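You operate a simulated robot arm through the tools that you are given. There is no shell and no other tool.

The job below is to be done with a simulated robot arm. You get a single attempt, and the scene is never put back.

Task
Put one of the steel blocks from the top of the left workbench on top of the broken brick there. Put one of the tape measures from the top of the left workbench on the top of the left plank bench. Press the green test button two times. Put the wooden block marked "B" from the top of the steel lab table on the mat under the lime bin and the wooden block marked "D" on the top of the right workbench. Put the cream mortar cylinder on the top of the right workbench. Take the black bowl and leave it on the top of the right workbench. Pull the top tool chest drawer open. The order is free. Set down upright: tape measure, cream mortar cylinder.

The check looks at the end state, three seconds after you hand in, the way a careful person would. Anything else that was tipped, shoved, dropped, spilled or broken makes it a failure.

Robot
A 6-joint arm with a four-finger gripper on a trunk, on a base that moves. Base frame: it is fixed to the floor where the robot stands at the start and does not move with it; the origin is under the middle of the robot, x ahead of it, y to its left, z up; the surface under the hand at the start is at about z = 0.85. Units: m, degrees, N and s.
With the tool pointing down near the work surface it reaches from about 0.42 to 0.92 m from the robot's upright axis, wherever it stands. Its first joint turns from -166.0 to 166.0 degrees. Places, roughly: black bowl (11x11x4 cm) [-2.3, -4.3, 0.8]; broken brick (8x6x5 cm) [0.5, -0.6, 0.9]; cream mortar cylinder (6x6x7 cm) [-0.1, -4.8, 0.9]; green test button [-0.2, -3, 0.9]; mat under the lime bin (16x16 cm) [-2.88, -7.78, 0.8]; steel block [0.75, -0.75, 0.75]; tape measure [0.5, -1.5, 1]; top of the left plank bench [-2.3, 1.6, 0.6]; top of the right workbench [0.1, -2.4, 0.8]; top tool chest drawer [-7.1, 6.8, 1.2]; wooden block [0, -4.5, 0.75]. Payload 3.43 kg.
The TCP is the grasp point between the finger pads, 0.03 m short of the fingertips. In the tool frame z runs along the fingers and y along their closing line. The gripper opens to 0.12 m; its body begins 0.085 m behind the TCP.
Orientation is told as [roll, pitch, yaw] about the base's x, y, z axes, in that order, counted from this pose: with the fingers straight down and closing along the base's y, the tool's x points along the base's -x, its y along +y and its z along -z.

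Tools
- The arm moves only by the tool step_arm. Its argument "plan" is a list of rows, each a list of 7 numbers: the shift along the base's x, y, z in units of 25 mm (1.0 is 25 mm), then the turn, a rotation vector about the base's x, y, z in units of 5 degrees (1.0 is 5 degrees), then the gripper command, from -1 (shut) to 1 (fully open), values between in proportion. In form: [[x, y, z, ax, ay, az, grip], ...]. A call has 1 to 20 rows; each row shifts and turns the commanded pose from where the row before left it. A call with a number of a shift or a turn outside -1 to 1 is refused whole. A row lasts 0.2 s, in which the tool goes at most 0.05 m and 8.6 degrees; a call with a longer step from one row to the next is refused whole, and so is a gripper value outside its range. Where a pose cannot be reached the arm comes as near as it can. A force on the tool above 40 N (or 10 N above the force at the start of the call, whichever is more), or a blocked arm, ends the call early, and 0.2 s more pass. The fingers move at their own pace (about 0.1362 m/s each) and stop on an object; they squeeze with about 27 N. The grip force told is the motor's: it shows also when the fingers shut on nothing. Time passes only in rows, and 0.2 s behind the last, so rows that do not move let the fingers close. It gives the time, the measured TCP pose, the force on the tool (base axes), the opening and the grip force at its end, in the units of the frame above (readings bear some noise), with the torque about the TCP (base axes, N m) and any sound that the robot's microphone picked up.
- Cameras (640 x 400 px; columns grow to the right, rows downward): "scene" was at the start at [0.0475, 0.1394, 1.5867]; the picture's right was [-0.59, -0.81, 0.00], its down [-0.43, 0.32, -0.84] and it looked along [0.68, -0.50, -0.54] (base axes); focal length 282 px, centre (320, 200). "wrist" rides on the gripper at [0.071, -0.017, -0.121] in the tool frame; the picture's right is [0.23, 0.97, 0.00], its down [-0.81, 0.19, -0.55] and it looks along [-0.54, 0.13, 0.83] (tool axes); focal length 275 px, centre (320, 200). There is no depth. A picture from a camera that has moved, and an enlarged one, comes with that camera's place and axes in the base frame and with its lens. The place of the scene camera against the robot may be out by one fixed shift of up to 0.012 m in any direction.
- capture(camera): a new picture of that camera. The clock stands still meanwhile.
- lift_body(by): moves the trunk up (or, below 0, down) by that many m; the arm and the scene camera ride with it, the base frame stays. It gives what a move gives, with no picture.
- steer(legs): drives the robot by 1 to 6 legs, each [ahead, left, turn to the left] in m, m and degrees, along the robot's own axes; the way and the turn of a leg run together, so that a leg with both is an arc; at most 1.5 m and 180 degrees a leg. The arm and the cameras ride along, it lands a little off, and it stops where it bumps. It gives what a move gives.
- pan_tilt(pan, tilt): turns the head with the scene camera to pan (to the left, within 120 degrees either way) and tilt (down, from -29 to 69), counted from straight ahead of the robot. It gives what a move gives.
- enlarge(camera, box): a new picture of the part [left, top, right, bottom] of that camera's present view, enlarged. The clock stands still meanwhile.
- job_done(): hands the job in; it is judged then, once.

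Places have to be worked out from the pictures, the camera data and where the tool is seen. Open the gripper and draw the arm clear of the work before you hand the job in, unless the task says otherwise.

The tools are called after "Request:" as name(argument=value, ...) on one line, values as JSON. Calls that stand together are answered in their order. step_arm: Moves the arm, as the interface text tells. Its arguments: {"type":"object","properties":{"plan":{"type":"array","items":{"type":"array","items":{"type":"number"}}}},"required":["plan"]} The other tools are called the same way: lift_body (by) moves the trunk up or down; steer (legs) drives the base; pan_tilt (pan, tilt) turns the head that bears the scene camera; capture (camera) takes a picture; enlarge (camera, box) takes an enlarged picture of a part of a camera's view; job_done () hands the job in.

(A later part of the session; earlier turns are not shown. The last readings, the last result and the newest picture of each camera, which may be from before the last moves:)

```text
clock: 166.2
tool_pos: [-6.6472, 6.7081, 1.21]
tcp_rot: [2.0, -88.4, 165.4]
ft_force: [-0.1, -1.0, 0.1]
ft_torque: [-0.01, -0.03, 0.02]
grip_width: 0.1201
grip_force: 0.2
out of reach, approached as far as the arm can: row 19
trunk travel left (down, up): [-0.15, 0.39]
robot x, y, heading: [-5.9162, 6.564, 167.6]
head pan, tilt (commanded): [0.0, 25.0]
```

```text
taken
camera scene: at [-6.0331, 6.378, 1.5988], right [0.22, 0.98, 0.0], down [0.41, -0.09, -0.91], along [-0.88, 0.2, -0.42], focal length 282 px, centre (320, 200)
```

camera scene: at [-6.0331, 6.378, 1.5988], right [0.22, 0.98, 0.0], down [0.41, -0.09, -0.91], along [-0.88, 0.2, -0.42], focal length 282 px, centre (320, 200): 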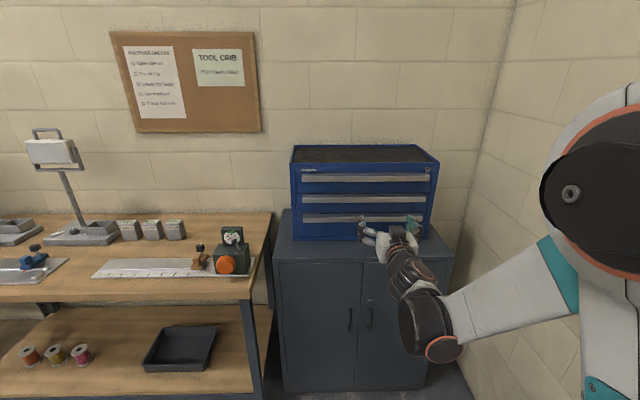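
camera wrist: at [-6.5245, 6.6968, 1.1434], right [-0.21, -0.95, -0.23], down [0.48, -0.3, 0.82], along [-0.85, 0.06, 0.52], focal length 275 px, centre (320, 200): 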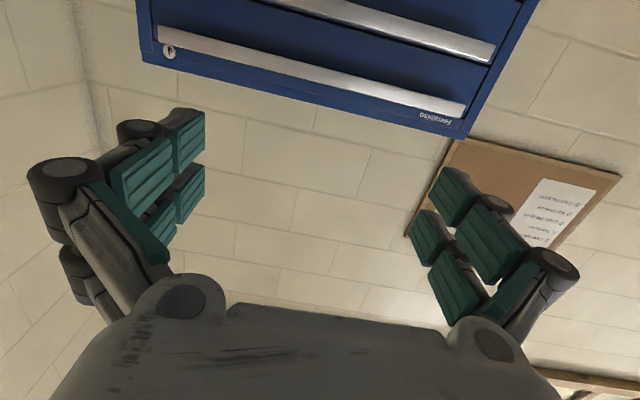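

The tool is horizontal. I now roll it 90° about its axis so the fingers close vertically on the lip.

Request:
step_arm(plan=[[0, 0, 0, -0.976, 0.216, 0, 1], [0, 0, 0, -0.976, 0.216, 0, 1], [0, 0, 0, -0.976, 0.216, 0, 1], [0, 0, 0, -0.976, 0.216, 0, 1], [0, 0, 0, -0.976, 0.216, 0, 1], [0, 0, 0, -0.976, 0.216, 0, 1], [0, 0, 0, -0.976, 0.216, 0, 1], [0, 0, 0, -0.976, 0.216, 0, 1], [0, 0, 0, -0.976, 0.216, 0, 1], [0, 0, 0, -0.976, 0.216, 0, 1], [0, 0, 0, -0.976, 0.216, 0, 1], [0, 0, 0, -0.976, 0.216, 0, 1], [0, 0, 0, -0.976, 0.216, 0, 1], [0, 0, 0, -0.976, 0.216, 0, 1], [0, 0, 0, -0.976, 0.216, 0, 1], [0, 0, 0, -0.976, 0.216, 0, 1], [0, 0, 0, -0.976, 0.216, 0, 1], [0, 0, 0, -0.976, 0.216, 0, 1]])

Request:
capture(camera="wrist")

Request:
capture(camera="scene")

```text
clock: 170.0
tool_pos: [-6.6472, 6.7079, 1.2125]
tcp_rot: [89.7, 0.2, 77.4]
ft_force: [0.4, -1.1, -0.3]
ft_torque: [0.0, -0.04, -0.04]
grip_width: 0.1203
grip_force: 0.0
trunk travel left (down, up): [-0.15, 0.39]
robot x, y, heading: [-5.9186, 6.5658, 167.2]
head pan, tilt (commanded): [0.0, 25.0]
```

```text
taken
camera wrist: at [-6.5458, 6.6114, 1.196], right [-0.06, -0.22, 0.97], down [0.72, 0.67, 0.19], along [-0.7, 0.71, 0.12], focal length 275 px, centre (320, 200)
```

wrist: 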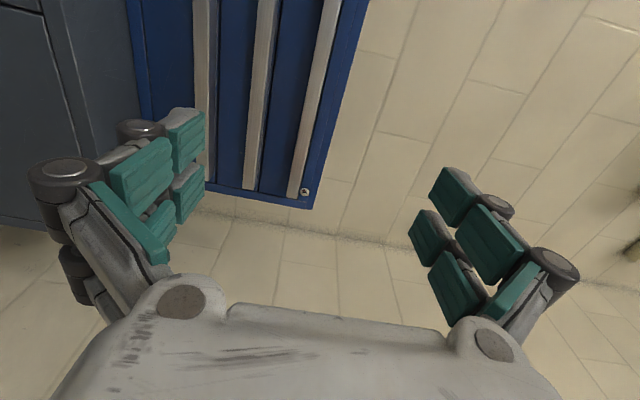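

```text
taken
camera scene: at [-6.0337, 6.3781, 1.5987], right [0.22, 0.98, 0.0], down [0.41, -0.09, -0.91], along [-0.88, 0.2, -0.42], focal length 282 px, centre (320, 200)
```

scene: 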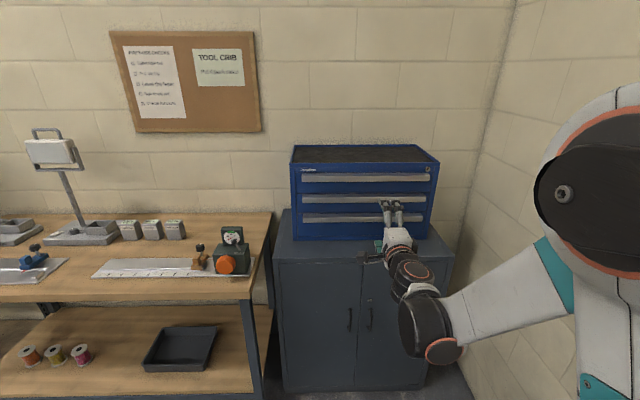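

The handle's height reads about z 1.205–1.21 from the wrist view, nearly the tool's height. I enlarge the lip's end to see its profile.

Request:
enlarge(camera="wrist", box=[200, 60, 380, 220])

Request:
enlarge(camera="scene", box=[280, 135, 450, 245])

```text
2.50 times, centred on (290, 140) of wrist
camera zoom: at [-6.5458, 6.6114, 1.196], right [-0.06, -0.22, 0.97], down [0.72, 0.67, 0.19], along [-0.7, 0.71, 0.12], focal length 688 px, centre (395, 350)
```

zoom: 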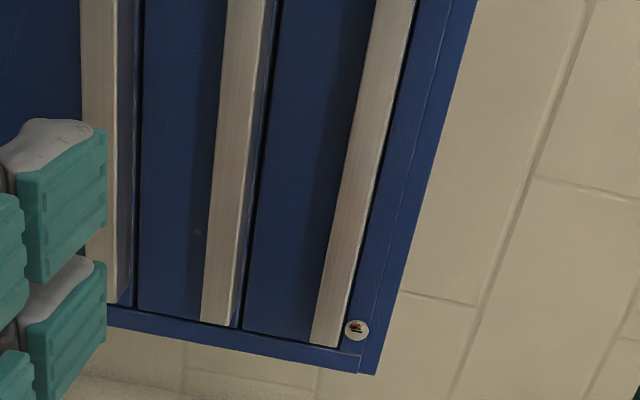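

```text
3.64 times, centred on (365, 190) of scene
camera zoom: at [-6.0337, 6.3781, 1.5987], right [0.22, 0.98, 0.0], down [0.41, -0.09, -0.91], along [-0.88, 0.2, -0.42], focal length 1025 px, centre (156, 236)
```

zoom: 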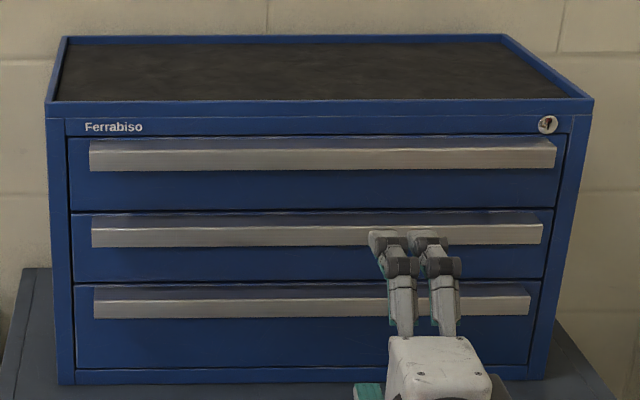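

The lip is a solid bar about 2.5 cm tall protruding from the drawer front, at z ≈ 1.21, about 0.37 m ahead of the TCP and laterally centred. I drive 0.28 m nearer with the fingers narrowed to 6 cm.

Request:
step_arm(plan=[[0, 0, -0.1, 0, 0, 0, 0], [0, 0, 0, 0, 0, 0, 0], [0, 0, 0, 0, 0, 0, 0]])

Request:
steer(legs=[[0.27, 0, 0]])

Request:
capture(camera="wrist")

Request:
pan_tilt(pan=-10, tilt=30)

Request:
capture(camera="scene")

```text
clock: 170.8
tool_pos: [-6.6471, 6.7082, 1.2099]
tcp_rot: [89.7, 0.0, 77.4]
ft_force: [-0.5, 0.3, -0.2]
ft_torque: [-0.03, 0.0, -0.01]
grip_width: 0.06
grip_force: 0.1
trunk travel left (down, up): [-0.15, 0.39]
robot x, y, heading: [-5.9154, 6.5649, 167.6]
head pan, tilt (commanded): [0.0, 25.0]
```

```text
clock: 172.7
tool_pos: [-6.9066, 6.7644, 1.2099]
tcp_rot: [89.6, -0.1, 77.5]
ft_force: [-0.3, 0.1, 0.6]
ft_torque: [-0.01, 0.0, -0.01]
grip_width: 0.0597
grip_force: 0.0
trunk travel left (down, up): [-0.15, 0.39]
robot x, y, heading: [-6.1745, 6.6272, 167.5]
head pan, tilt (commanded): [0.0, 25.0]
```

```text
taken
camera wrist: at [-6.8054, 6.6687, 1.1926], right [-0.06, -0.22, 0.97], down [0.71, 0.67, 0.2], along [-0.7, 0.71, 0.12], focal length 275 px, centre (320, 200)
```

wrist: 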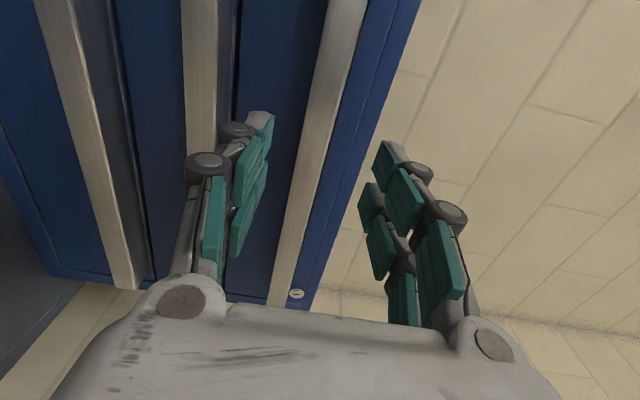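

```text
clock: 173.4
tool_pos: [-6.9061, 6.7644, 1.2088]
tcp_rot: [89.6, -0.1, 77.6]
ft_force: [-0.4, -0.1, -0.4]
ft_torque: [0.0, 0.01, 0.03]
grip_width: 0.06
grip_force: 0.1
trunk travel left (down, up): [-0.15, 0.39]
robot x, y, heading: [-6.1709, 6.6263, 167.4]
head pan, tilt (commanded): [-10.0, 30.0]
```

```text
taken
camera scene: at [-6.2865, 6.4502, 1.5908], right [0.38, 0.92, 0.0], down [0.46, -0.19, -0.87], along [-0.8, 0.33, -0.5], focal length 282 px, centre (320, 200)
```

scene: 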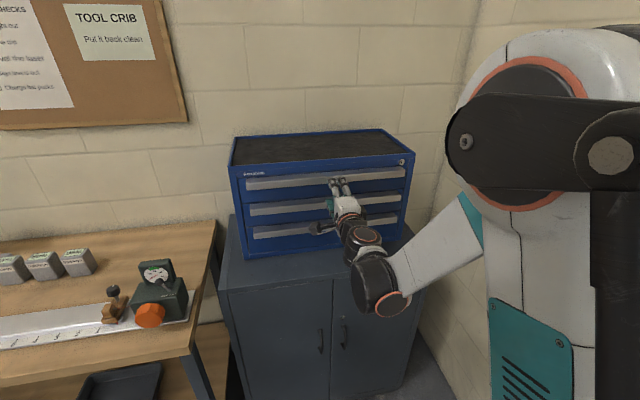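

The bar passes between the two finger pairs, at z ≈ 1.207 with the TCP at 1.209. The bar front is about 10 cm ahead; I advance 8.5 cm and look again.

Request:
step_arm(plan=[[-0.83, 0.184, 0, 0, 0, 0, 0], [-0.83, 0.184, 0, 0, 0, 0, 0], [-0.83, 0.184, 0, 0, 0, 0, 0], [-0.83, 0.184, -0.05, 0, 0, 0, 0]])

Request:
capture(camera="wrist")

Request:
enlarge(camera="scene", box=[220, 120, 440, 270])

```text
clock: 174.4
tool_pos: [-6.9903, 6.7827, 1.2071]
tcp_rot: [89.6, 0.0, 77.5]
ft_force: [0.4, 0.0, -0.3]
ft_torque: [0.0, -0.03, -0.01]
grip_width: 0.0602
grip_force: 0.1
trunk travel left (down, up): [-0.15, 0.39]
robot x, y, heading: [-6.1721, 6.6228, 167.5]
head pan, tilt (commanded): [-10.0, 30.0]
```

```text
taken
camera wrist: at [-6.8887, 6.6868, 1.1904], right [-0.06, -0.22, 0.97], down [0.71, 0.67, 0.2], along [-0.7, 0.71, 0.12], focal length 275 px, centre (320, 200)
```

wrist: 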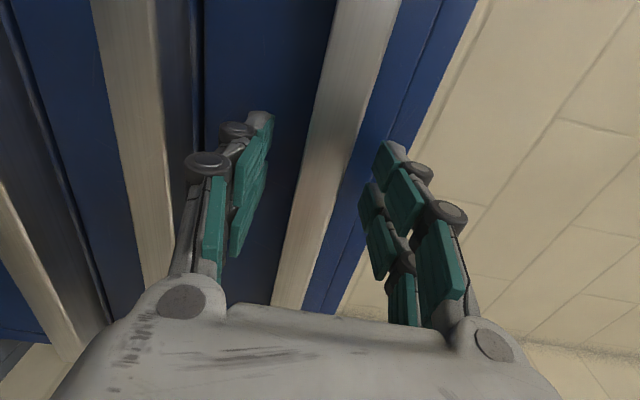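

```text
2.67 times, centred on (330, 195) of scene
camera zoom: at [-6.2869, 6.4503, 1.5907], right [0.38, 0.92, 0.0], down [0.46, -0.19, -0.87], along [-0.8, 0.33, -0.5], focal length 752 px, centre (293, 213)
```

zoom: 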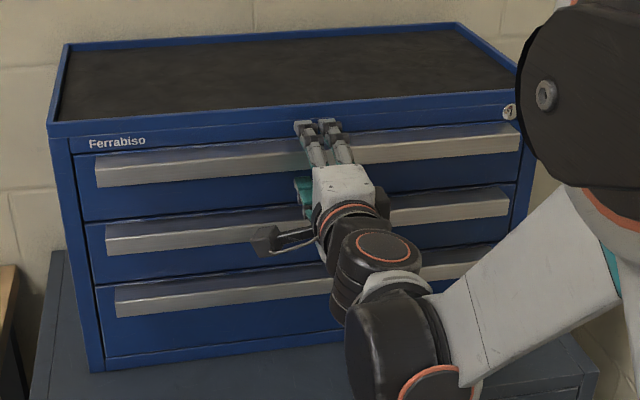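

The fingertips are just past the bar's front. I advance another centimetre in small steps watching for contact.

Request:
step_arm(plan=[[-0.2, 0.044, 0, 0, 0, 0, 0], [-0.2, 0.044, 0, 0, 0, 0, 0]])

Request:
capture(camera="wrist")

```text
clock: 175.0
tool_pos: [-7.0006, 6.7845, 1.2061]
tcp_rot: [89.6, 0.1, 77.5]
ft_force: [0.3, -0.1, -0.5]
ft_torque: [0.0, 0.0, 0.05]
grip_width: 0.0599
grip_force: 0.1
trunk travel left (down, up): [-0.15, 0.39]
robot x, y, heading: [-6.1751, 6.6204, 167.8]
head pan, tilt (commanded): [-10.0, 30.0]
```

```text
taken
camera wrist: at [-6.8987, 6.6889, 1.1901], right [-0.06, -0.22, 0.97], down [0.71, 0.67, 0.2], along [-0.7, 0.71, 0.12], focal length 275 px, centre (320, 200)
```

wrist: 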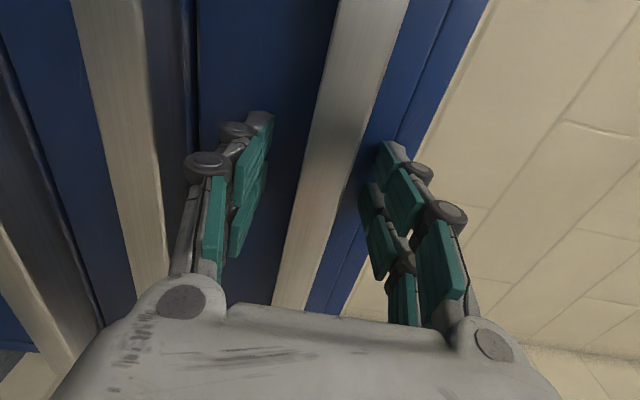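

No contact yet. One more centimetre with small steps.

Request:
step_arm(plan=[[-0.2, 0.044, 0, 0, 0, 0, 0], [-0.2, 0.044, 0, 0, 0, 0, 0]])

```text
clock: 175.6
tool_pos: [-7.0062, 6.7861, 1.2089]
tcp_rot: [89.7, 0.0, 77.5]
ft_force: [36.5, -9.0, -8.0]
ft_torque: [-0.24, -1.18, 0.42]
grip_width: 0.0726
grip_force: 10.0
trunk travel left (down, up): [-0.15, 0.39]
robot x, y, heading: [-6.1726, 6.6248, 167.4]
head pan, tilt (commanded): [-10.0, 30.0]
```

Contact at 36 N and the fingers were pushed apart a little. I back off a centimetre and look closely.

Request:
step_arm(plan=[[0.2, -0.044, 0, 0, 0, 0, 0], [0.2, -0.044, 0, 0, 0, 0, 0]])

Request:
capture(camera="wrist")

Request:
enlarge(camera="scene", box=[290, 155, 380, 225])

```text
clock: 176.2
tool_pos: [-7.0012, 6.7879, 1.209]
tcp_rot: [89.6, 0.0, 77.4]
ft_force: [0.0, -0.1, -0.3]
ft_torque: [-0.01, -0.02, 0.02]
grip_width: 0.0596
grip_force: 0.1
trunk travel left (down, up): [-0.15, 0.39]
robot x, y, heading: [-6.1757, 6.6248, 167.3]
head pan, tilt (commanded): [-10.0, 30.0]
```

```text
taken
camera wrist: at [-6.8992, 6.6914, 1.1915], right [-0.06, -0.22, 0.97], down [0.72, 0.67, 0.2], along [-0.7, 0.71, 0.12], focal length 275 px, centre (320, 200)
```

wrist: 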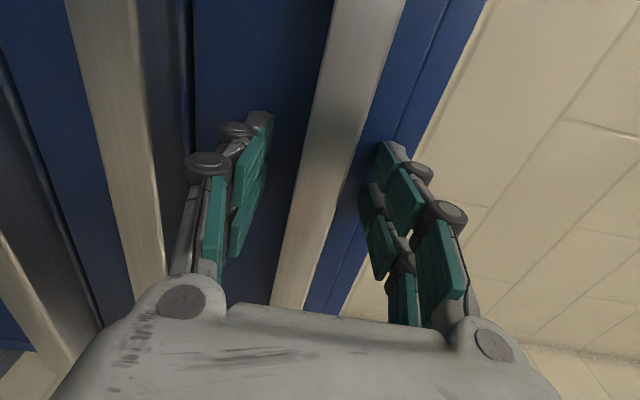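

```text
5.71 times, centred on (335, 190) of scene
camera zoom: at [-6.287, 6.4507, 1.5908], right [0.38, 0.92, 0.0], down [0.46, -0.19, -0.87], along [-0.8, 0.33, -0.5], focal length 1611 px, centre (234, 257)
```

zoom: 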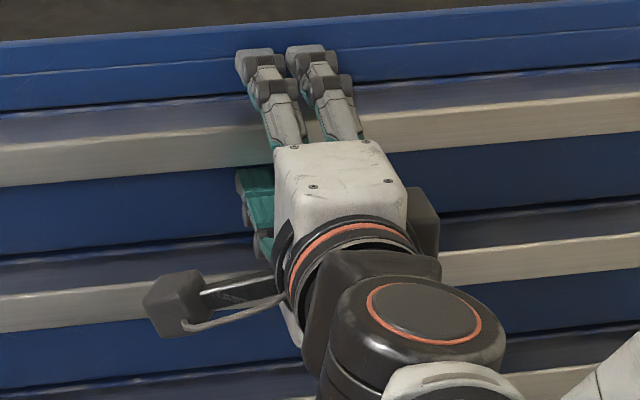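

The fingertips are a few mm short of the drawer front, straddling the bar. I close gradually, watching for a one-sided vertical force.

Request:
step_arm(plan=[[0, 0, 0, 0, 0, 0, -0.25], [0, 0, 0, 0, 0, 0, -0.4], [0, 0, 0, 0, 0, 0, -0.45]])

Request:
capture(camera="wrist")

```text
clock: 177.0
tool_pos: [-7.0006, 6.7849, 1.2075]
tcp_rot: [89.6, -0.1, 77.5]
ft_force: [-0.2, -0.6, 0.4]
ft_torque: [-0.02, -0.02, 0.04]
grip_width: 0.0331
grip_force: 0.0
trunk travel left (down, up): [-0.15, 0.39]
robot x, y, heading: [-6.1753, 6.6233, 167.7]
head pan, tilt (commanded): [-10.0, 30.0]
```

```text
taken
camera wrist: at [-6.8985, 6.6902, 1.1914], right [-0.06, -0.22, 0.97], down [0.71, 0.67, 0.2], along [-0.7, 0.71, 0.12], focal length 275 px, centre (320, 200)
```

wrist: 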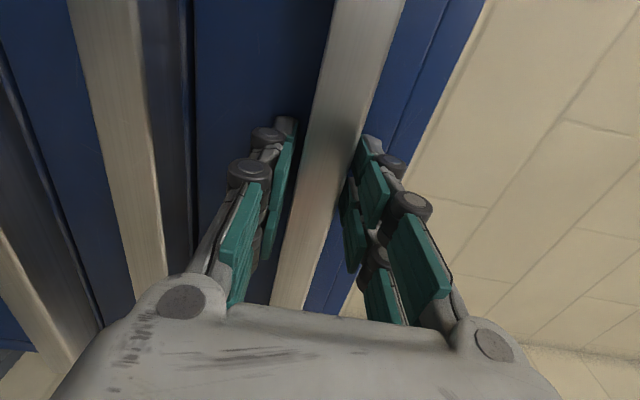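

The bar is nicely centred between the fingers. I close fully.

Request:
step_arm(plan=[[0, 0, 0, 0, 0, 0, -1], [0, 0, 0, 0, 0, 0, -1], [0, 0, 0, 0, 0, 0, -1]])

```text
clock: 177.8
tool_pos: [-7.0004, 6.7865, 1.2086]
tcp_rot: [89.7, 0.0, 77.5]
ft_force: [-2.5, 0.9, 8.9]
ft_torque: [-0.51, 1.82, 0.23]
grip_width: 0.0212
grip_force: 44.9
trunk travel left (down, up): [-0.15, 0.39]
robot x, y, heading: [-6.1747, 6.6218, 167.7]
head pan, tilt (commanded): [-10.0, 30.0]
```

Gripped on the bar (21 mm). I pull back a few centimetres with the arm and watch the force.

Request:
step_arm(plan=[[0.3, -0.066, 0, 0, 0, 0, -1], [0.5, -0.11, 0, 0, 0, 0, -1], [0.5, -0.11, 0, 0, 0, 0, -1], [0.5, -0.11, 0, 0, 0, 0, -1]])

Request:
capture(camera="scene")

```text
clock: 178.8
tool_pos: [-6.9545, 6.7768, 1.2074]
tcp_rot: [89.6, 0.0, 77.5]
ft_force: [2.7, 6.3, -2.3]
ft_torque: [-0.32, 1.67, 0.1]
grip_width: 0.0216
grip_force: 45.1
trunk travel left (down, up): [-0.15, 0.39]
robot x, y, heading: [-6.1749, 6.6261, 167.3]
head pan, tilt (commanded): [-10.0, 30.0]
```

```text
taken
camera scene: at [-6.2859, 6.4513, 1.5908], right [0.38, 0.92, 0.0], down [0.46, -0.19, -0.87], along [-0.8, 0.33, -0.5], focal length 282 px, centre (320, 200)
```

scene: 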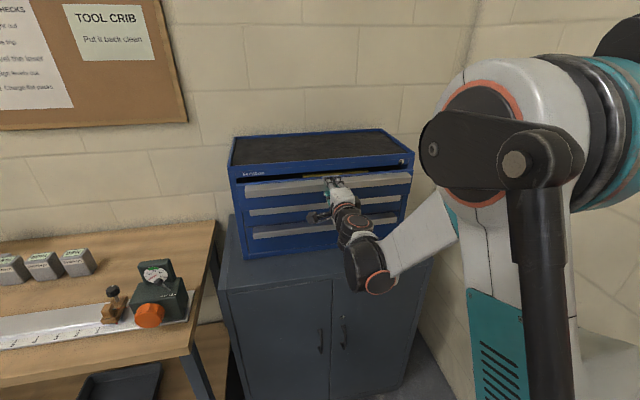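

The drawer slides with little force. I keep pulling with the arm.

Request:
step_arm(plan=[[0.6, -0.135, 0, 0, 0, 0, -1], [0.6, -0.135, 0, 0, 0, 0, -1], [0.6, -0.135, 0, 0, 0, 0, -1], [0.6, -0.135, 0, 0, 0, 0, -1], [0.6, -0.135, 0, 0, 0, 0, -1], [0.6, -0.135, 0, 0, 0, 0, -1], [0.6, -0.135, 0, 0, 0, 0, -1], [0.6, -0.135, 0, 0, 0, 0, -1]])

Request:
capture(camera="scene")

```text
clock: 180.6
tool_pos: [-6.8329, 6.7509, 1.2095]
tcp_rot: [89.6, 0.1, 77.4]
ft_force: [4.8, 22.1, 5.6]
ft_torque: [-0.05, 1.79, -0.29]
grip_width: 0.0213
grip_force: 45.3
trunk travel left (down, up): [-0.15, 0.39]
robot x, y, heading: [-6.1739, 6.6237, 167.5]
head pan, tilt (commanded): [-10.0, 30.0]
```

```text
taken
camera scene: at [-6.2848, 6.4534, 1.5912], right [0.38, 0.92, 0.0], down [0.46, -0.19, -0.87], along [-0.8, 0.33, -0.5], focal length 282 px, centre (320, 200)
```

scene: 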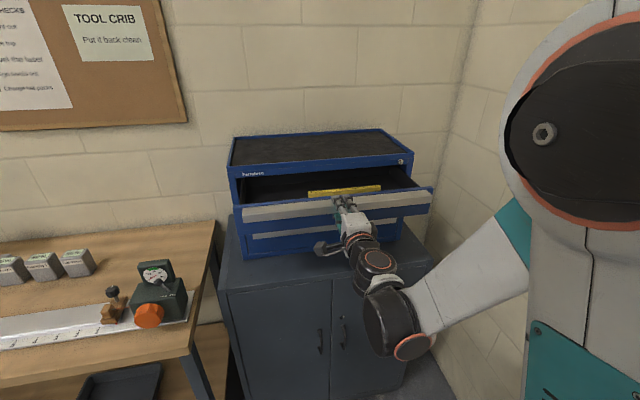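

The drawer is about 17 cm open; a sideways load of 22 N shows my pull line is slightly off the slide. I relieve sideways and pull further.

Request:
step_arm(plan=[[0.2, 0.05, 0, 0, 0, 0, -1], [0.5, -0.09, 0, 0, 0, 0, -1], [0.5, -0.09, 0, 0, 0, 0, -1]])

Request:
step_arm(plan=[[0.5, -0.08, 0, 0, 0, 0, -1], [0.5, -0.08, 0, 0, 0, 0, -1], [0.5, -0.08, 0, 0, 0, 0, -1]])

Request:
capture(camera="scene")

```text
clock: 181.4
tool_pos: [-6.804, 6.7462, 1.2091]
tcp_rot: [89.6, 0.1, 77.5]
ft_force: [4.8, 18.5, -1.4]
ft_torque: [0.11, 1.47, -0.39]
grip_width: 0.0211
grip_force: 45.0
trunk travel left (down, up): [-0.15, 0.39]
robot x, y, heading: [-6.1749, 6.6243, 167.4]
head pan, tilt (commanded): [-10.0, 30.0]
```

```text
clock: 181.9
tool_pos: [-6.7903, 6.7442, 1.2083]
tcp_rot: [89.6, 0.2, 77.4]
ft_force: [-6.5, 7.4, 8.5]
ft_torque: [-0.47, 1.6, -0.77]
grip_width: 0.0216
grip_force: 45.1
trunk travel left (down, up): [-0.15, 0.39]
robot x, y, heading: [-6.175, 6.6246, 167.5]
head pan, tilt (commanded): [-10.0, 30.0]
stopped in row 2: the force on the tool passed its limit at 56 N (the readings are from after the stop); the commanded pose is now the measured one
```

```text
taken
camera scene: at [-6.287, 6.4515, 1.5908], right [0.38, 0.92, 0.0], down [0.46, -0.19, -0.87], along [-0.8, 0.33, -0.5], focal length 282 px, centre (320, 200)
```

scene: 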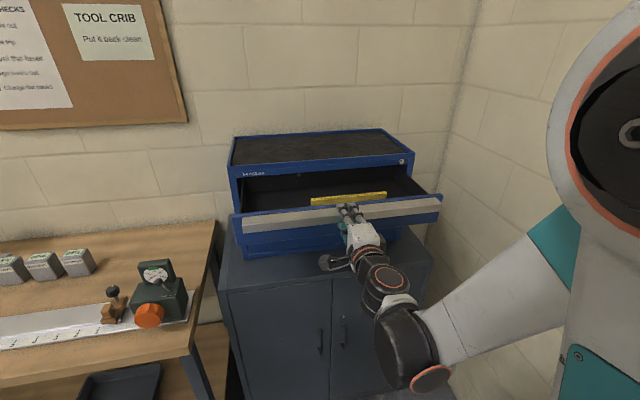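

The drawer hit its end stop at about 21 cm: fully open. I release and draw the hand straight back.

Request:
step_arm(plan=[[0, 0, 0, 0, 0, 0, -0.4], [0, 0, 0, 0, 0, 0, 0], [0, 0, 0, 0, 0, 0, 0], [0.4, -0.09, 0, 0, 0, 0, 0], [0.4, -0.09, 0, 0, 0, 0, 0], [0.4, -0.09, 0, 0, 0, 0, 0]])

Request:
capture(camera="wrist")

Request:
steer(legs=[[-0.45, 0, 0]])

Request:
capture(camera="scene")

```text
clock: 183.3
tool_pos: [-6.7607, 6.7344, 1.2097]
tcp_rot: [89.7, 0.1, 77.5]
ft_force: [-0.2, -0.4, 0.2]
ft_torque: [0.01, 0.01, -0.03]
grip_width: 0.06
grip_force: 0.1
trunk travel left (down, up): [-0.15, 0.39]
robot x, y, heading: [-6.1793, 6.6241, 167.7]
head pan, tilt (commanded): [-10.0, 30.0]
```

```text
taken
camera wrist: at [-6.658, 6.6384, 1.1926], right [-0.06, -0.22, 0.97], down [0.71, 0.67, 0.2], along [-0.7, 0.71, 0.12], focal length 275 px, centre (320, 200)
```

wrist: 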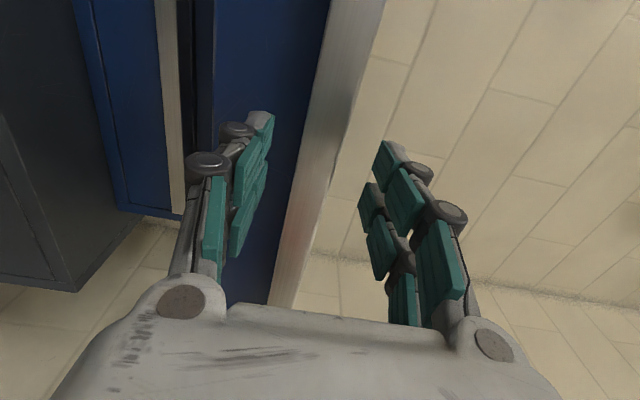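

```text
clock: 186.0
tool_pos: [-6.3253, 6.637, 1.2095]
tcp_rot: [89.5, -0.1, 77.7]
ft_force: [-0.3, -0.3, -0.4]
ft_torque: [0.01, 0.01, 0.01]
grip_width: 0.0602
grip_force: 0.0
trunk travel left (down, up): [-0.15, 0.39]
robot x, y, heading: [-5.7373, 6.5285, 167.5]
head pan, tilt (commanded): [-10.0, 30.0]
```

```text
taken
camera scene: at [-5.8512, 6.3542, 1.5908], right [0.38, 0.92, 0.0], down [0.46, -0.19, -0.87], along [-0.8, 0.33, -0.5], focal length 282 px, centre (320, 200)
```

scene: 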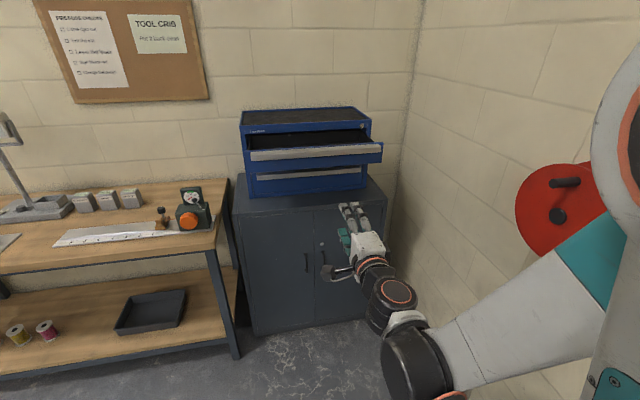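

The top drawer is open and clear of the hand. I move away from the right wall and bring the arm back to a tool-down, tucked pose.

Request:
steer(legs=[[-0.05, 0.45, 0]])

Request:
step_arm(plan=[[0, 0, 0, 0.976, -0.216, 0, 0], [0, 0, 0, 0.976, -0.216, 0, 0], [0, 0, 0, 0.976, -0.216, 0, 0], [0, 0, 0, 0.976, -0.216, 0, 0], [0, 0, 0, 0.976, -0.216, 0, 0], [0, 0, 0, 0.976, -0.216, 0, 0], [0, 0, 0, 0.976, -0.216, 0, 0], [0, 0, 0, 0.976, -0.216, 0, 0], [0, 0, 0, 0.976, -0.216, 0, 0], [0, 0, 0, 0.976, -0.216, 0, 0], [0, 0, 0, 0.976, -0.216, 0, 0], [0, 0, 0, 0.976, -0.216, 0, 0], [0, 0, 0, 0.976, -0.216, 0, 0], [0, 0, 0, 0.976, -0.216, 0, 0], [0, 0, 0, 0.976, -0.216, 0, 0], [0, 0, 0, 0.976, -0.216, 0, 0], [0, 0, 0, 0.976, -0.216, 0, 0], [0, 0, 0, 0.976, -0.216, 0, 0]])

Request:
step_arm(plan=[[0, 0, 0, -0.216, -0.976, 0, 0], [0, 0, 0, -0.216, -0.976, 0, 0], [0, 0, 0, -0.216, -0.976, 0, 0], [0, 0, 0, -0.216, -0.976, 0, 0], [0, 0, 0, -0.216, -0.976, 0, 0], [0, 0, 0, -0.216, -0.976, 0, 0], [0, 0, 0, -0.216, -0.976, 0, 0], [0, 0, 0, -0.216, -0.976, 0, 0], [0, 0, 0, -0.216, -0.976, 0, 0], [0.3, -0.07, 0, -0.216, -0.976, 0, 0], [0.3, -0.07, 0, -0.216, -0.976, 0, 0], [0.3, -0.07, 0, -0.216, -0.976, 0, 0], [0.3, -0.07, 0, -0.216, -0.976, 0, 0], [0.3, -0.07, 0, -0.216, -0.976, 0, 0], [0.3, -0.07, 0, -0.216, -0.976, 0, 0], [0.3, -0.07, 0, -0.216, -0.976, 0, 0], [0.3, -0.07, 0, -0.216, -0.976, 0, 0], [0.3, -0.07, 0, -0.216, -0.976, 0, 0]])

```text
clock: 188.8
tool_pos: [-6.3766, 6.18, 1.2087]
tcp_rot: [89.6, 0.0, 77.4]
ft_force: [0.6, 0.2, -0.7]
ft_torque: [0.01, 0.01, -0.01]
grip_width: 0.0601
grip_force: 0.1
trunk travel left (down, up): [-0.15, 0.39]
robot x, y, heading: [-5.7879, 6.0693, 167.2]
head pan, tilt (commanded): [-10.0, 30.0]
```

```text
clock: 192.6
tool_pos: [-6.3785, 6.181, 1.2083]
tcp_rot: [-159.6, -89.8, -33.3]
ft_force: [-0.2, 0.7, 0.4]
ft_torque: [-0.05, 0.0, 0.0]
grip_width: 0.06
grip_force: 0.1
trunk travel left (down, up): [-0.15, 0.39]
robot x, y, heading: [-5.7922, 6.0676, 167.4]
head pan, tilt (commanded): [-10.0, 30.0]
```

```text
clock: 196.4
tool_pos: [-6.3096, 6.1658, 1.2078]
tcp_rot: [-1.0, -3.1, 167.5]
ft_force: [-0.2, 0.0, 0.4]
ft_torque: [-0.04, 0.0, -0.04]
grip_width: 0.0601
grip_force: 0.1
out of reach, approached as far as the arm can: row 1
trunk travel left (down, up): [-0.15, 0.39]
robot x, y, heading: [-5.7933, 6.0629, 167.2]
head pan, tilt (commanded): [-10.0, 30.0]
```

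I level the tool, then drive back the way I came: strafe south past the tripod, turn around, and head for the grating's right end.

Request:
step_arm(plan=[[0, 0, 0, -0.33, -0.56, 0, 0], [0.8, -0.18, -0.6, 0, 0, 0, 0], [0.8, -0.18, -0.6, 0, 0, 0, 0]])

Request:
steer(legs=[[-0.2, 0.8, 0], [-0.2, 0.8, 0], [0, 0, 180], [0.87, -0.21, 0], [0.87, -0.21, 0]])

Request:
pan_tilt(pan=0, tilt=25)

Request:
capture(camera="scene")

```text
clock: 197.2
tool_pos: [-6.2685, 6.1557, 1.1774]
tcp_rot: [0.0, -0.1, 167.6]
ft_force: [-0.2, 0.7, -0.5]
ft_torque: [0.06, 0.02, 0.01]
grip_width: 0.0597
grip_force: 0.1
trunk travel left (down, up): [-0.15, 0.39]
robot x, y, heading: [-5.7907, 6.0668, 167.3]
head pan, tilt (commanded): [-10.0, 30.0]
```

```text
clock: 221.6
tool_pos: [-3.7073, 3.4706, 1.1775]
tcp_rot: [0.0, -0.1, -13.9]
ft_force: [0.3, 0.0, -0.2]
ft_torque: [0.03, 0.01, -0.02]
grip_width: 0.0597
grip_force: 0.0
trunk travel left (down, up): [-0.15, 0.39]
robot x, y, heading: [-4.1821, 3.5739, -14.3]
head pan, tilt (commanded): [-10.0, 30.0]
```

```text
clock: 222.3
tool_pos: [-3.7085, 3.4704, 1.1787]
tcp_rot: [0.0, -0.1, -13.9]
ft_force: [-1.0, -0.2, 0.1]
ft_torque: [0.0, 0.01, 0.0]
grip_width: 0.0601
grip_force: 0.0
trunk travel left (down, up): [-0.15, 0.39]
robot x, y, heading: [-4.1827, 3.5742, -14.3]
head pan, tilt (commanded): [0.0, 25.0]
```

```text
taken
camera scene: at [-4.0985, 3.6942, 1.5978], right [-0.75, -0.66, 0.0], down [-0.29, 0.32, -0.9], along [0.6, -0.68, -0.43], focal length 282 px, centre (320, 200)
```

scene: 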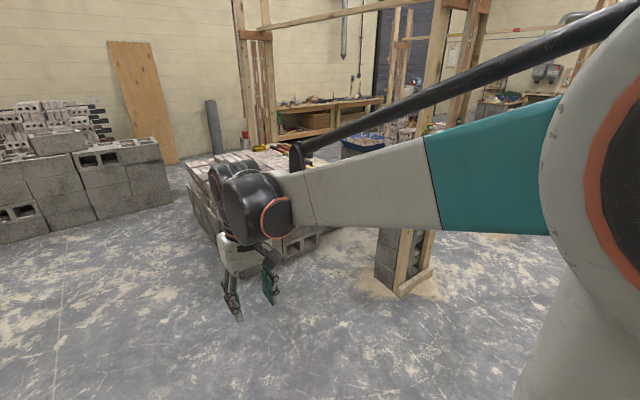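

The head did not come straight (it looks about 34° right of heading), perhaps fouled by the arm's rod. I extend the arm slightly and re-aim the head.

Request:
step_arm(plan=[[0.97, -0.24, 0, 0, 0, 0, 0], [0.97, -0.24, 0, 0, 0, 0, 0], [0.97, -0.24, 0, 0, 0, 0, 0], [0.97, -0.24, 0, 0, 0, 0, 0]])

Request:
pan_tilt(pan=0, tilt=25)

Request:
capture(camera="scene")

```text
clock: 223.3
tool_pos: [-3.6124, 3.4471, 1.178]
tcp_rot: [0.1, 0.0, -13.9]
ft_force: [-0.6, -0.9, -0.1]
ft_torque: [0.0, 0.03, -0.01]
grip_width: 0.0599
grip_force: 0.0
trunk travel left (down, up): [-0.15, 0.39]
robot x, y, heading: [-4.1844, 3.5719, -14.3]
head pan, tilt (commanded): [0.0, 25.0]
```

```text
clock: 223.9
tool_pos: [-3.611, 3.4463, 1.1781]
tcp_rot: [0.0, -0.1, -13.9]
ft_force: [0.1, 0.6, -0.4]
ft_torque: [-0.01, 0.02, 0.0]
grip_width: 0.06
grip_force: 0.0
trunk travel left (down, up): [-0.15, 0.39]
robot x, y, heading: [-4.1862, 3.5699, -14.2]
head pan, tilt (commanded): [0.0, 25.0]
```

```text
taken
camera scene: at [-4.0696, 3.7406, 1.5987], right [-0.24, -0.97, 0.0], down [-0.41, 0.1, -0.91], along [0.88, -0.22, -0.42], focal length 282 px, centre (320, 200)
```

scene: 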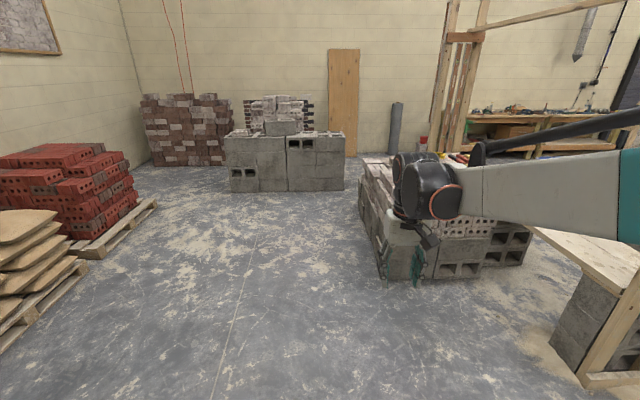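

The head is free with the arm at 0.59 m radius; I keep that. I turn south and drive back down to the corridor's mouth.

Request:
steer(legs=[[0, 0, -76], [1.1, -0.03, 0], [1.12, -0.03, 0], [0, 0, 76.5]])

Request:
capture(camera="scene")

```text
clock: 241.4
tool_pos: [-3.653, 1.211, 1.1773]
tcp_rot: [-0.1, 0.0, -13.6]
ft_force: [-0.2, -0.5, 0.4]
ft_torque: [-0.02, -0.01, 0.01]
grip_width: 0.0598
grip_force: 0.0
trunk travel left (down, up): [-0.15, 0.39]
robot x, y, heading: [-4.2278, 1.3334, -13.7]
head pan, tilt (commanded): [0.0, 25.0]
```

```text
taken
camera scene: at [-4.1132, 1.5033, 1.5987], right [-0.24, -0.97, 0.0], down [-0.41, 0.1, -0.91], along [0.88, -0.22, -0.42], focal length 282 px, centre (320, 200)
```

scene: 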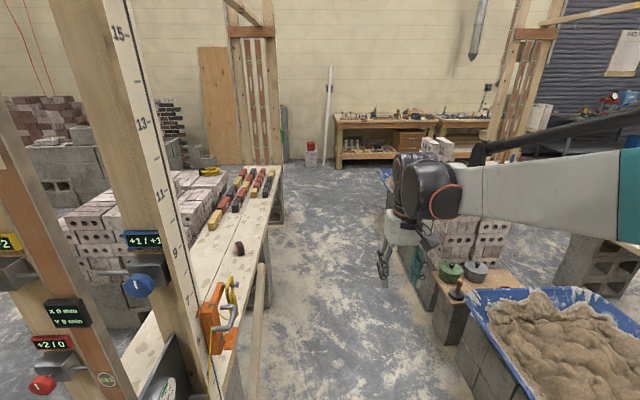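

The corridor ahead looks clear with the tape standing on the plank at left. I drive forward along the same line as before to the corridor's other end.

Request:
steer(legs=[[1.1, 0, 0], [1.1, 0.01, 0], [0.98, 0.01, 0]])

Request:
capture(camera="scene")

```text
clock: 256.8
tool_pos: [-0.5846, 0.5497, 1.1778]
tcp_rot: [0.0, -0.1, -12.6]
ft_force: [0.9, 0.1, 0.5]
ft_torque: [-0.01, 0.0, 0.0]
grip_width: 0.06
grip_force: 0.0
trunk travel left (down, up): [-0.15, 0.39]
robot x, y, heading: [-1.159, 0.6614, -12.8]
head pan, tilt (commanded): [0.0, 25.0]
```

```text
taken
camera scene: at [-1.0501, 0.8346, 1.5987], right [-0.22, -0.97, 0.0], down [-0.41, 0.09, -0.91], along [0.88, -0.2, -0.42], focal length 282 px, centre (320, 200)
```

scene: 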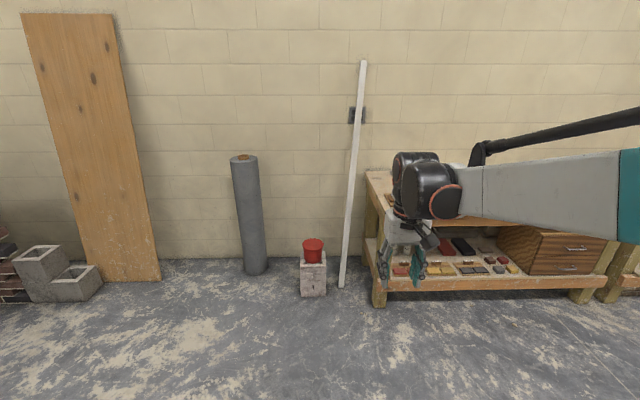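

I leave the corridor and turn down the aisle between the workbench and the right plank bench.

Request:
steer(legs=[[0.3, 0, 0], [0, 0, -64], [1.2, 0, 0], [0, 0, -25.5], [0.9, 0, 0]])

Request:
pan_tilt(pan=15, tilt=25)

Request:
capture(camera="scene")

```text
clock: 273.0
tool_pos: [-0.978, -2.0202, 1.1777]
tcp_rot: [0.0, -0.1, -104.1]
ft_force: [0.2, 0.0, 0.4]
ft_torque: [-0.05, -0.04, -0.02]
grip_width: 0.0603
grip_force: 0.1
trunk travel left (down, up): [-0.15, 0.39]
robot x, y, heading: [-0.8514, -1.4487, -104.0]
head pan, tilt (commanded): [0.0, 25.0]
```

```text
clock: 273.8
tool_pos: [-0.9775, -2.0198, 1.1785]
tcp_rot: [0.0, 0.0, -104.1]
ft_force: [0.5, -0.1, 0.4]
ft_torque: [-0.01, -0.02, 0.0]
grip_width: 0.0601
grip_force: 0.2
trunk travel left (down, up): [-0.15, 0.39]
robot x, y, heading: [-0.8499, -1.4451, -104.3]
head pan, tilt (commanded): [15.0, 25.0]
```

```text
taken
camera scene: at [-0.6556, -1.5782, 1.5987], right [-1.0, -0.01, 0.0], down [0.0, 0.42, -0.91], along [0.01, -0.91, -0.42], focal length 282 px, centre (320, 200)
```

scene: 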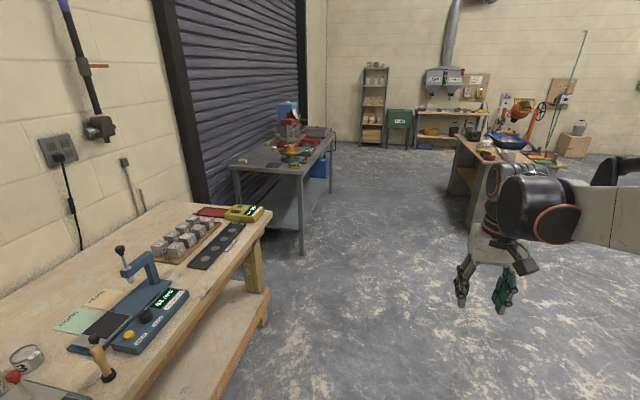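

I see the right workbench with a blue tester and a green-yellow instrument. I enlarge to find the green test button.

Request:
enlarge(camera="scene", box=[40, 190, 290, 370])

Request:
enlarge(camera="scene", box=[190, 190, 290, 260])

```text
2.22 times, centred on (165, 280) of scene
camera zoom: at [-0.6556, -1.5782, 1.5987], right [-1.0, -0.01, 0.0], down [0.0, 0.42, -0.91], along [0.01, -0.91, -0.42], focal length 626 px, centre (664, 22)
```

zoom: 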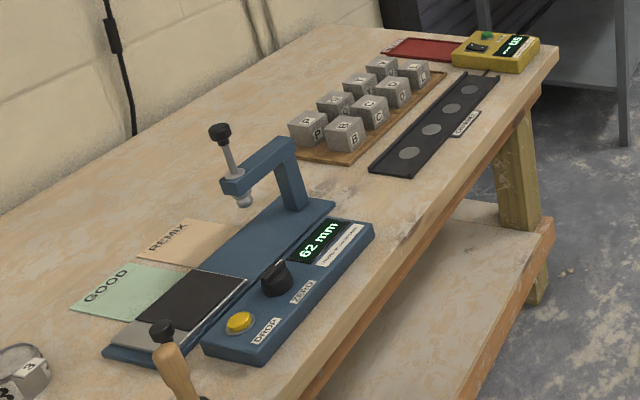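

```text
5.71 times, centred on (240, 225) of scene
camera zoom: at [-0.6556, -1.5782, 1.5987], right [-1.0, -0.01, 0.0], down [0.0, 0.42, -0.91], along [0.01, -0.91, -0.42], focal length 1611 px, centre (777, 57)
```

zoom: 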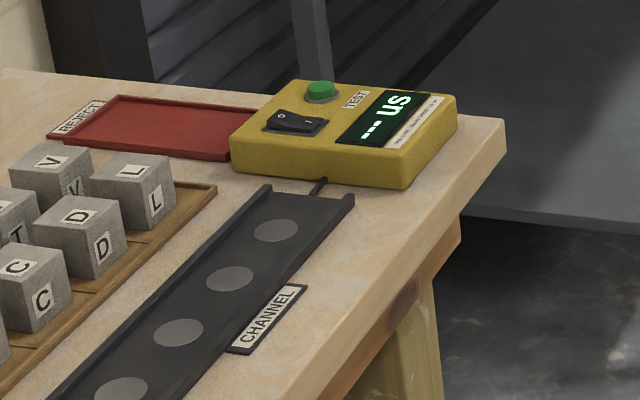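

The green TEST button sits on the yellow box at about [-0.19, -3.0], top near z 0.905, with a rocker switch ~6 cm away (to keep clear of). I drive to face it.

Request:
steer(legs=[[1.34, 0.36, 0], [0, 0, 91]])

Request:
pan_tilt(pan=-5, tilt=45)

Request:
capture(camera="scene")

Request:
capture(camera="wrist")

```text
clock: 284.5
tool_pos: [-0.2541, -2.9537, 1.1772]
tcp_rot: [0.0, -0.1, -14.3]
ft_force: [-0.3, -0.5, -0.1]
ft_torque: [-0.02, 0.0, 0.01]
grip_width: 0.0601
grip_force: 0.1
trunk travel left (down, up): [-0.15, 0.39]
robot x, y, heading: [-0.8237, -2.8225, -14.2]
head pan, tilt (commanded): [15.0, 25.0]
```

```text
clock: 285.3
tool_pos: [-0.2535, -2.9527, 1.1779]
tcp_rot: [-0.1, 0.0, -14.3]
ft_force: [-0.1, 0.0, 0.0]
ft_torque: [-0.04, -0.02, -0.04]
grip_width: 0.06
grip_force: 0.1
trunk travel left (down, up): [-0.15, 0.39]
robot x, y, heading: [-0.8225, -2.8236, -14.6]
head pan, tilt (commanded): [-5.0, 45.0]
```

```text
taken
camera scene: at [-0.7218, -2.6599, 1.5682], right [-0.33, -0.94, 0.0], down [-0.67, 0.24, -0.71], along [0.67, -0.24, -0.71], focal length 282 px, centre (320, 200)
```

scene: 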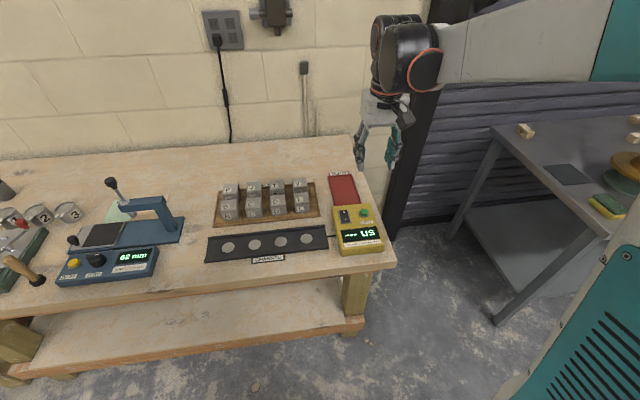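

```text
taken
camera wrist: at [-0.3267, -2.9522, 1.2979], right [0.02, 1.0, 0.0], down [0.83, -0.01, 0.55], along [0.55, -0.01, -0.83], focal length 275 px, centre (320, 200)
```

wrist: 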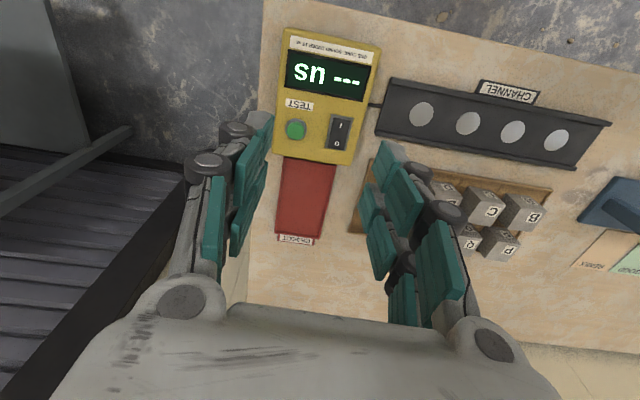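

The button centre computes to [-0.192, -2.990], the rocker at [-0.183, -2.927]. I close the fingers and move above the button.

Request:
step_arm(plan=[[0.62, -0.37, 0, 0, 0, 0, -1], [0.62, -0.37, -0.5, 0, 0, 0, -1], [0.62, -0.37, -1, 0, 0, 0, -1], [0.62, -0.37, -1, 0, 0, 0, -1], [0, 0, -1, 0, 0, 0, -1], [0, 0, -1, 0, 0, 0, -1], [0, 0, -1, 0, 0, 0, -1]])

Request:
capture(camera="wrist")

Request:
enlarge(camera="scene", box=[300, 110, 440, 260])

```text
clock: 286.9
tool_pos: [-0.1914, -2.9909, 1.0383]
tcp_rot: [0.0, 0.0, -14.3]
ft_force: [-0.1, -0.7, 0.1]
ft_torque: [-0.01, 0.03, 0.0]
grip_width: 0.0001
grip_force: 27.6
trunk travel left (down, up): [-0.15, 0.39]
robot x, y, heading: [-0.8235, -2.8239, -14.2]
head pan, tilt (commanded): [-5.0, 45.0]
```

```text
taken
camera wrist: at [-0.2644, -2.99, 1.1595], right [0.02, 1.0, 0.0], down [0.83, -0.01, 0.55], along [0.55, -0.01, -0.83], focal length 275 px, centre (320, 200)
```

wrist: 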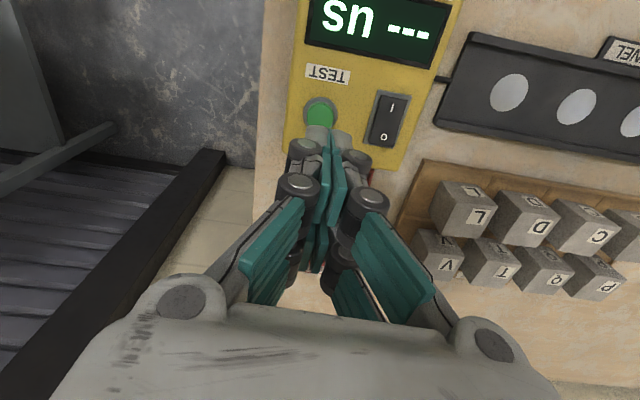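

```text
2.67 times, centred on (370, 185) of scene
camera zoom: at [-0.7214, -2.66, 1.5681], right [-0.33, -0.94, 0.0], down [-0.67, 0.24, -0.71], along [0.67, -0.24, -0.71], focal length 752 px, centre (187, 240)
```

zoom: 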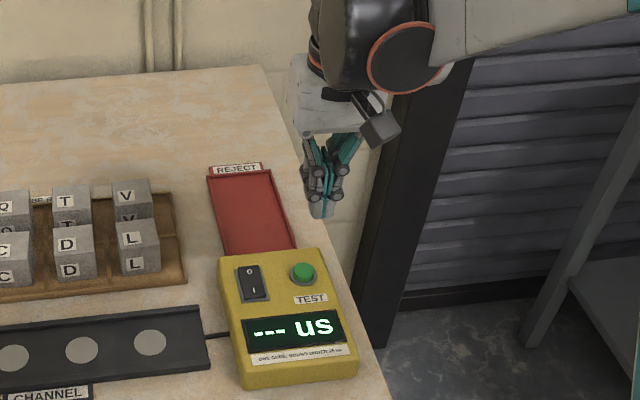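

The closed fingertips are right over the button centre ([-0.1925, -2.992]). I descend to about 3 cm above and then slowly.

Request:
step_arm(plan=[[-0.03, 0, -1, 0, 0, 0, -1], [0, 0, -1, 0, 0, 0, -1], [0, 0, -0.9, 0, 0, 0, -1]])

Request:
step_arm(plan=[[0, 0, -0.2, 0, 0, 0, -1], [0, 0, -0.2, 0, 0, 0, -1], [0, 0, -0.2, 0, 0, 0, -1]])

Request:
capture(camera="wrist")

```text
clock: 287.7
tool_pos: [-0.1927, -2.9888, 0.9686]
tcp_rot: [-0.1, 0.0, -14.3]
ft_force: [0.2, 1.1, 0.2]
ft_torque: [-0.02, 0.01, -0.01]
grip_width: 0.0
grip_force: 26.7
trunk travel left (down, up): [-0.15, 0.39]
robot x, y, heading: [-0.8234, -2.8248, -14.6]
head pan, tilt (commanded): [-5.0, 45.0]
```

```text
clock: 288.5
tool_pos: [-0.192, -2.9891, 0.9527]
tcp_rot: [0.1, -0.1, -14.3]
ft_force: [0.2, 0.0, 0.0]
ft_torque: [-0.01, 0.0, 0.0]
grip_width: 0.0001
grip_force: 27.4
trunk travel left (down, up): [-0.15, 0.39]
robot x, y, heading: [-0.825, -2.8239, -14.4]
head pan, tilt (commanded): [-5.0, 45.0]
```

```text
taken
camera wrist: at [-0.2658, -2.9884, 1.0731], right [0.02, 1.0, 0.0], down [0.83, -0.01, 0.55], along [0.55, -0.01, -0.83], focal length 275 px, centre (320, 200)
```

wrist: 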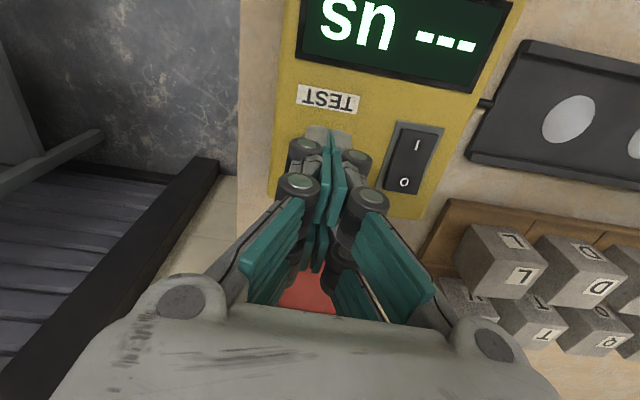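

The tips hide the button; tips at z ≈ 0.923, no contact yet. I continue in 2.5 mm steps.

Request:
step_arm(plan=[[0, 0, -0.1, 0, 0, 0, -1], [0, 0, -0.1, 0, 0, 0, -1]])

Request:
step_arm(plan=[[0, 0, -0.1, 0, 0, 0, -1], [0, 0, -0.1, 0, 0, 0, -1]])

```text
clock: 289.1
tool_pos: [-0.191, -2.9889, 0.9488]
tcp_rot: [0.0, -0.1, -14.2]
ft_force: [0.8, 0.0, -0.4]
ft_torque: [-0.02, -0.04, -0.02]
grip_width: 0.0
grip_force: 27.0
trunk travel left (down, up): [-0.15, 0.39]
robot x, y, heading: [-0.8265, -2.8231, -14.3]
head pan, tilt (commanded): [-5.0, 45.0]
```

```text
clock: 289.7
tool_pos: [-0.1918, -2.989, 0.9429]
tcp_rot: [0.0, -0.1, -14.3]
ft_force: [0.1, -0.4, 0.0]
ft_torque: [0.01, -0.02, 0.03]
grip_width: 0.0
grip_force: 27.2
trunk travel left (down, up): [-0.15, 0.39]
robot x, y, heading: [-0.8258, -2.8239, -14.5]
head pan, tilt (commanded): [-5.0, 45.0]
```

Still free at z 0.943. I continue.

Request:
step_arm(plan=[[0, 0, -0.1, 0, 0, 0, -1], [0, 0, -0.1, 0, 0, 0, -1]])

```text
clock: 290.3
tool_pos: [-0.1924, -2.9902, 0.9369]
tcp_rot: [0.0, -0.1, -14.3]
ft_force: [0.8, 1.0, -0.7]
ft_torque: [-0.01, 0.04, 0.02]
grip_width: 0.0001
grip_force: 27.3
trunk travel left (down, up): [-0.15, 0.39]
robot x, y, heading: [-0.8272, -2.8222, -14.3]
head pan, tilt (commanded): [-5.0, 45.0]
```

Request:
step_arm(plan=[[0, 0, -0.1, 0, 0, 0, -1], [0, 0, -0.1, 0, 0, 0, -1]])

```text
clock: 290.9
tool_pos: [-0.1912, -2.9891, 0.9334]
tcp_rot: [0.0, -0.1, -14.3]
ft_force: [-0.7, -0.7, -1.1]
ft_torque: [-0.01, -0.02, -0.03]
grip_width: 0.0001
grip_force: 27.0
trunk travel left (down, up): [-0.15, 0.39]
robot x, y, heading: [-0.8233, -2.8241, -14.4]
head pan, tilt (commanded): [-5.0, 45.0]
```

Tips near z 0.903, still no contact; I go on downward in small steps, reading the force each time.

Request:
step_arm(plan=[[0, 0, -0.08, 0, 0, 0, -1], [0, 0, -0.08, 0, 0, 0, -1]])

```text
clock: 291.5
tool_pos: [-0.1912, -2.9898, 0.9283]
tcp_rot: [0.0, -0.1, -14.3]
ft_force: [0.0, 0.7, -0.1]
ft_torque: [0.01, 0.0, -0.03]
grip_width: 0.0
grip_force: 27.4
trunk travel left (down, up): [-0.15, 0.39]
robot x, y, heading: [-0.8267, -2.8226, -14.5]
head pan, tilt (commanded): [-5.0, 45.0]
```

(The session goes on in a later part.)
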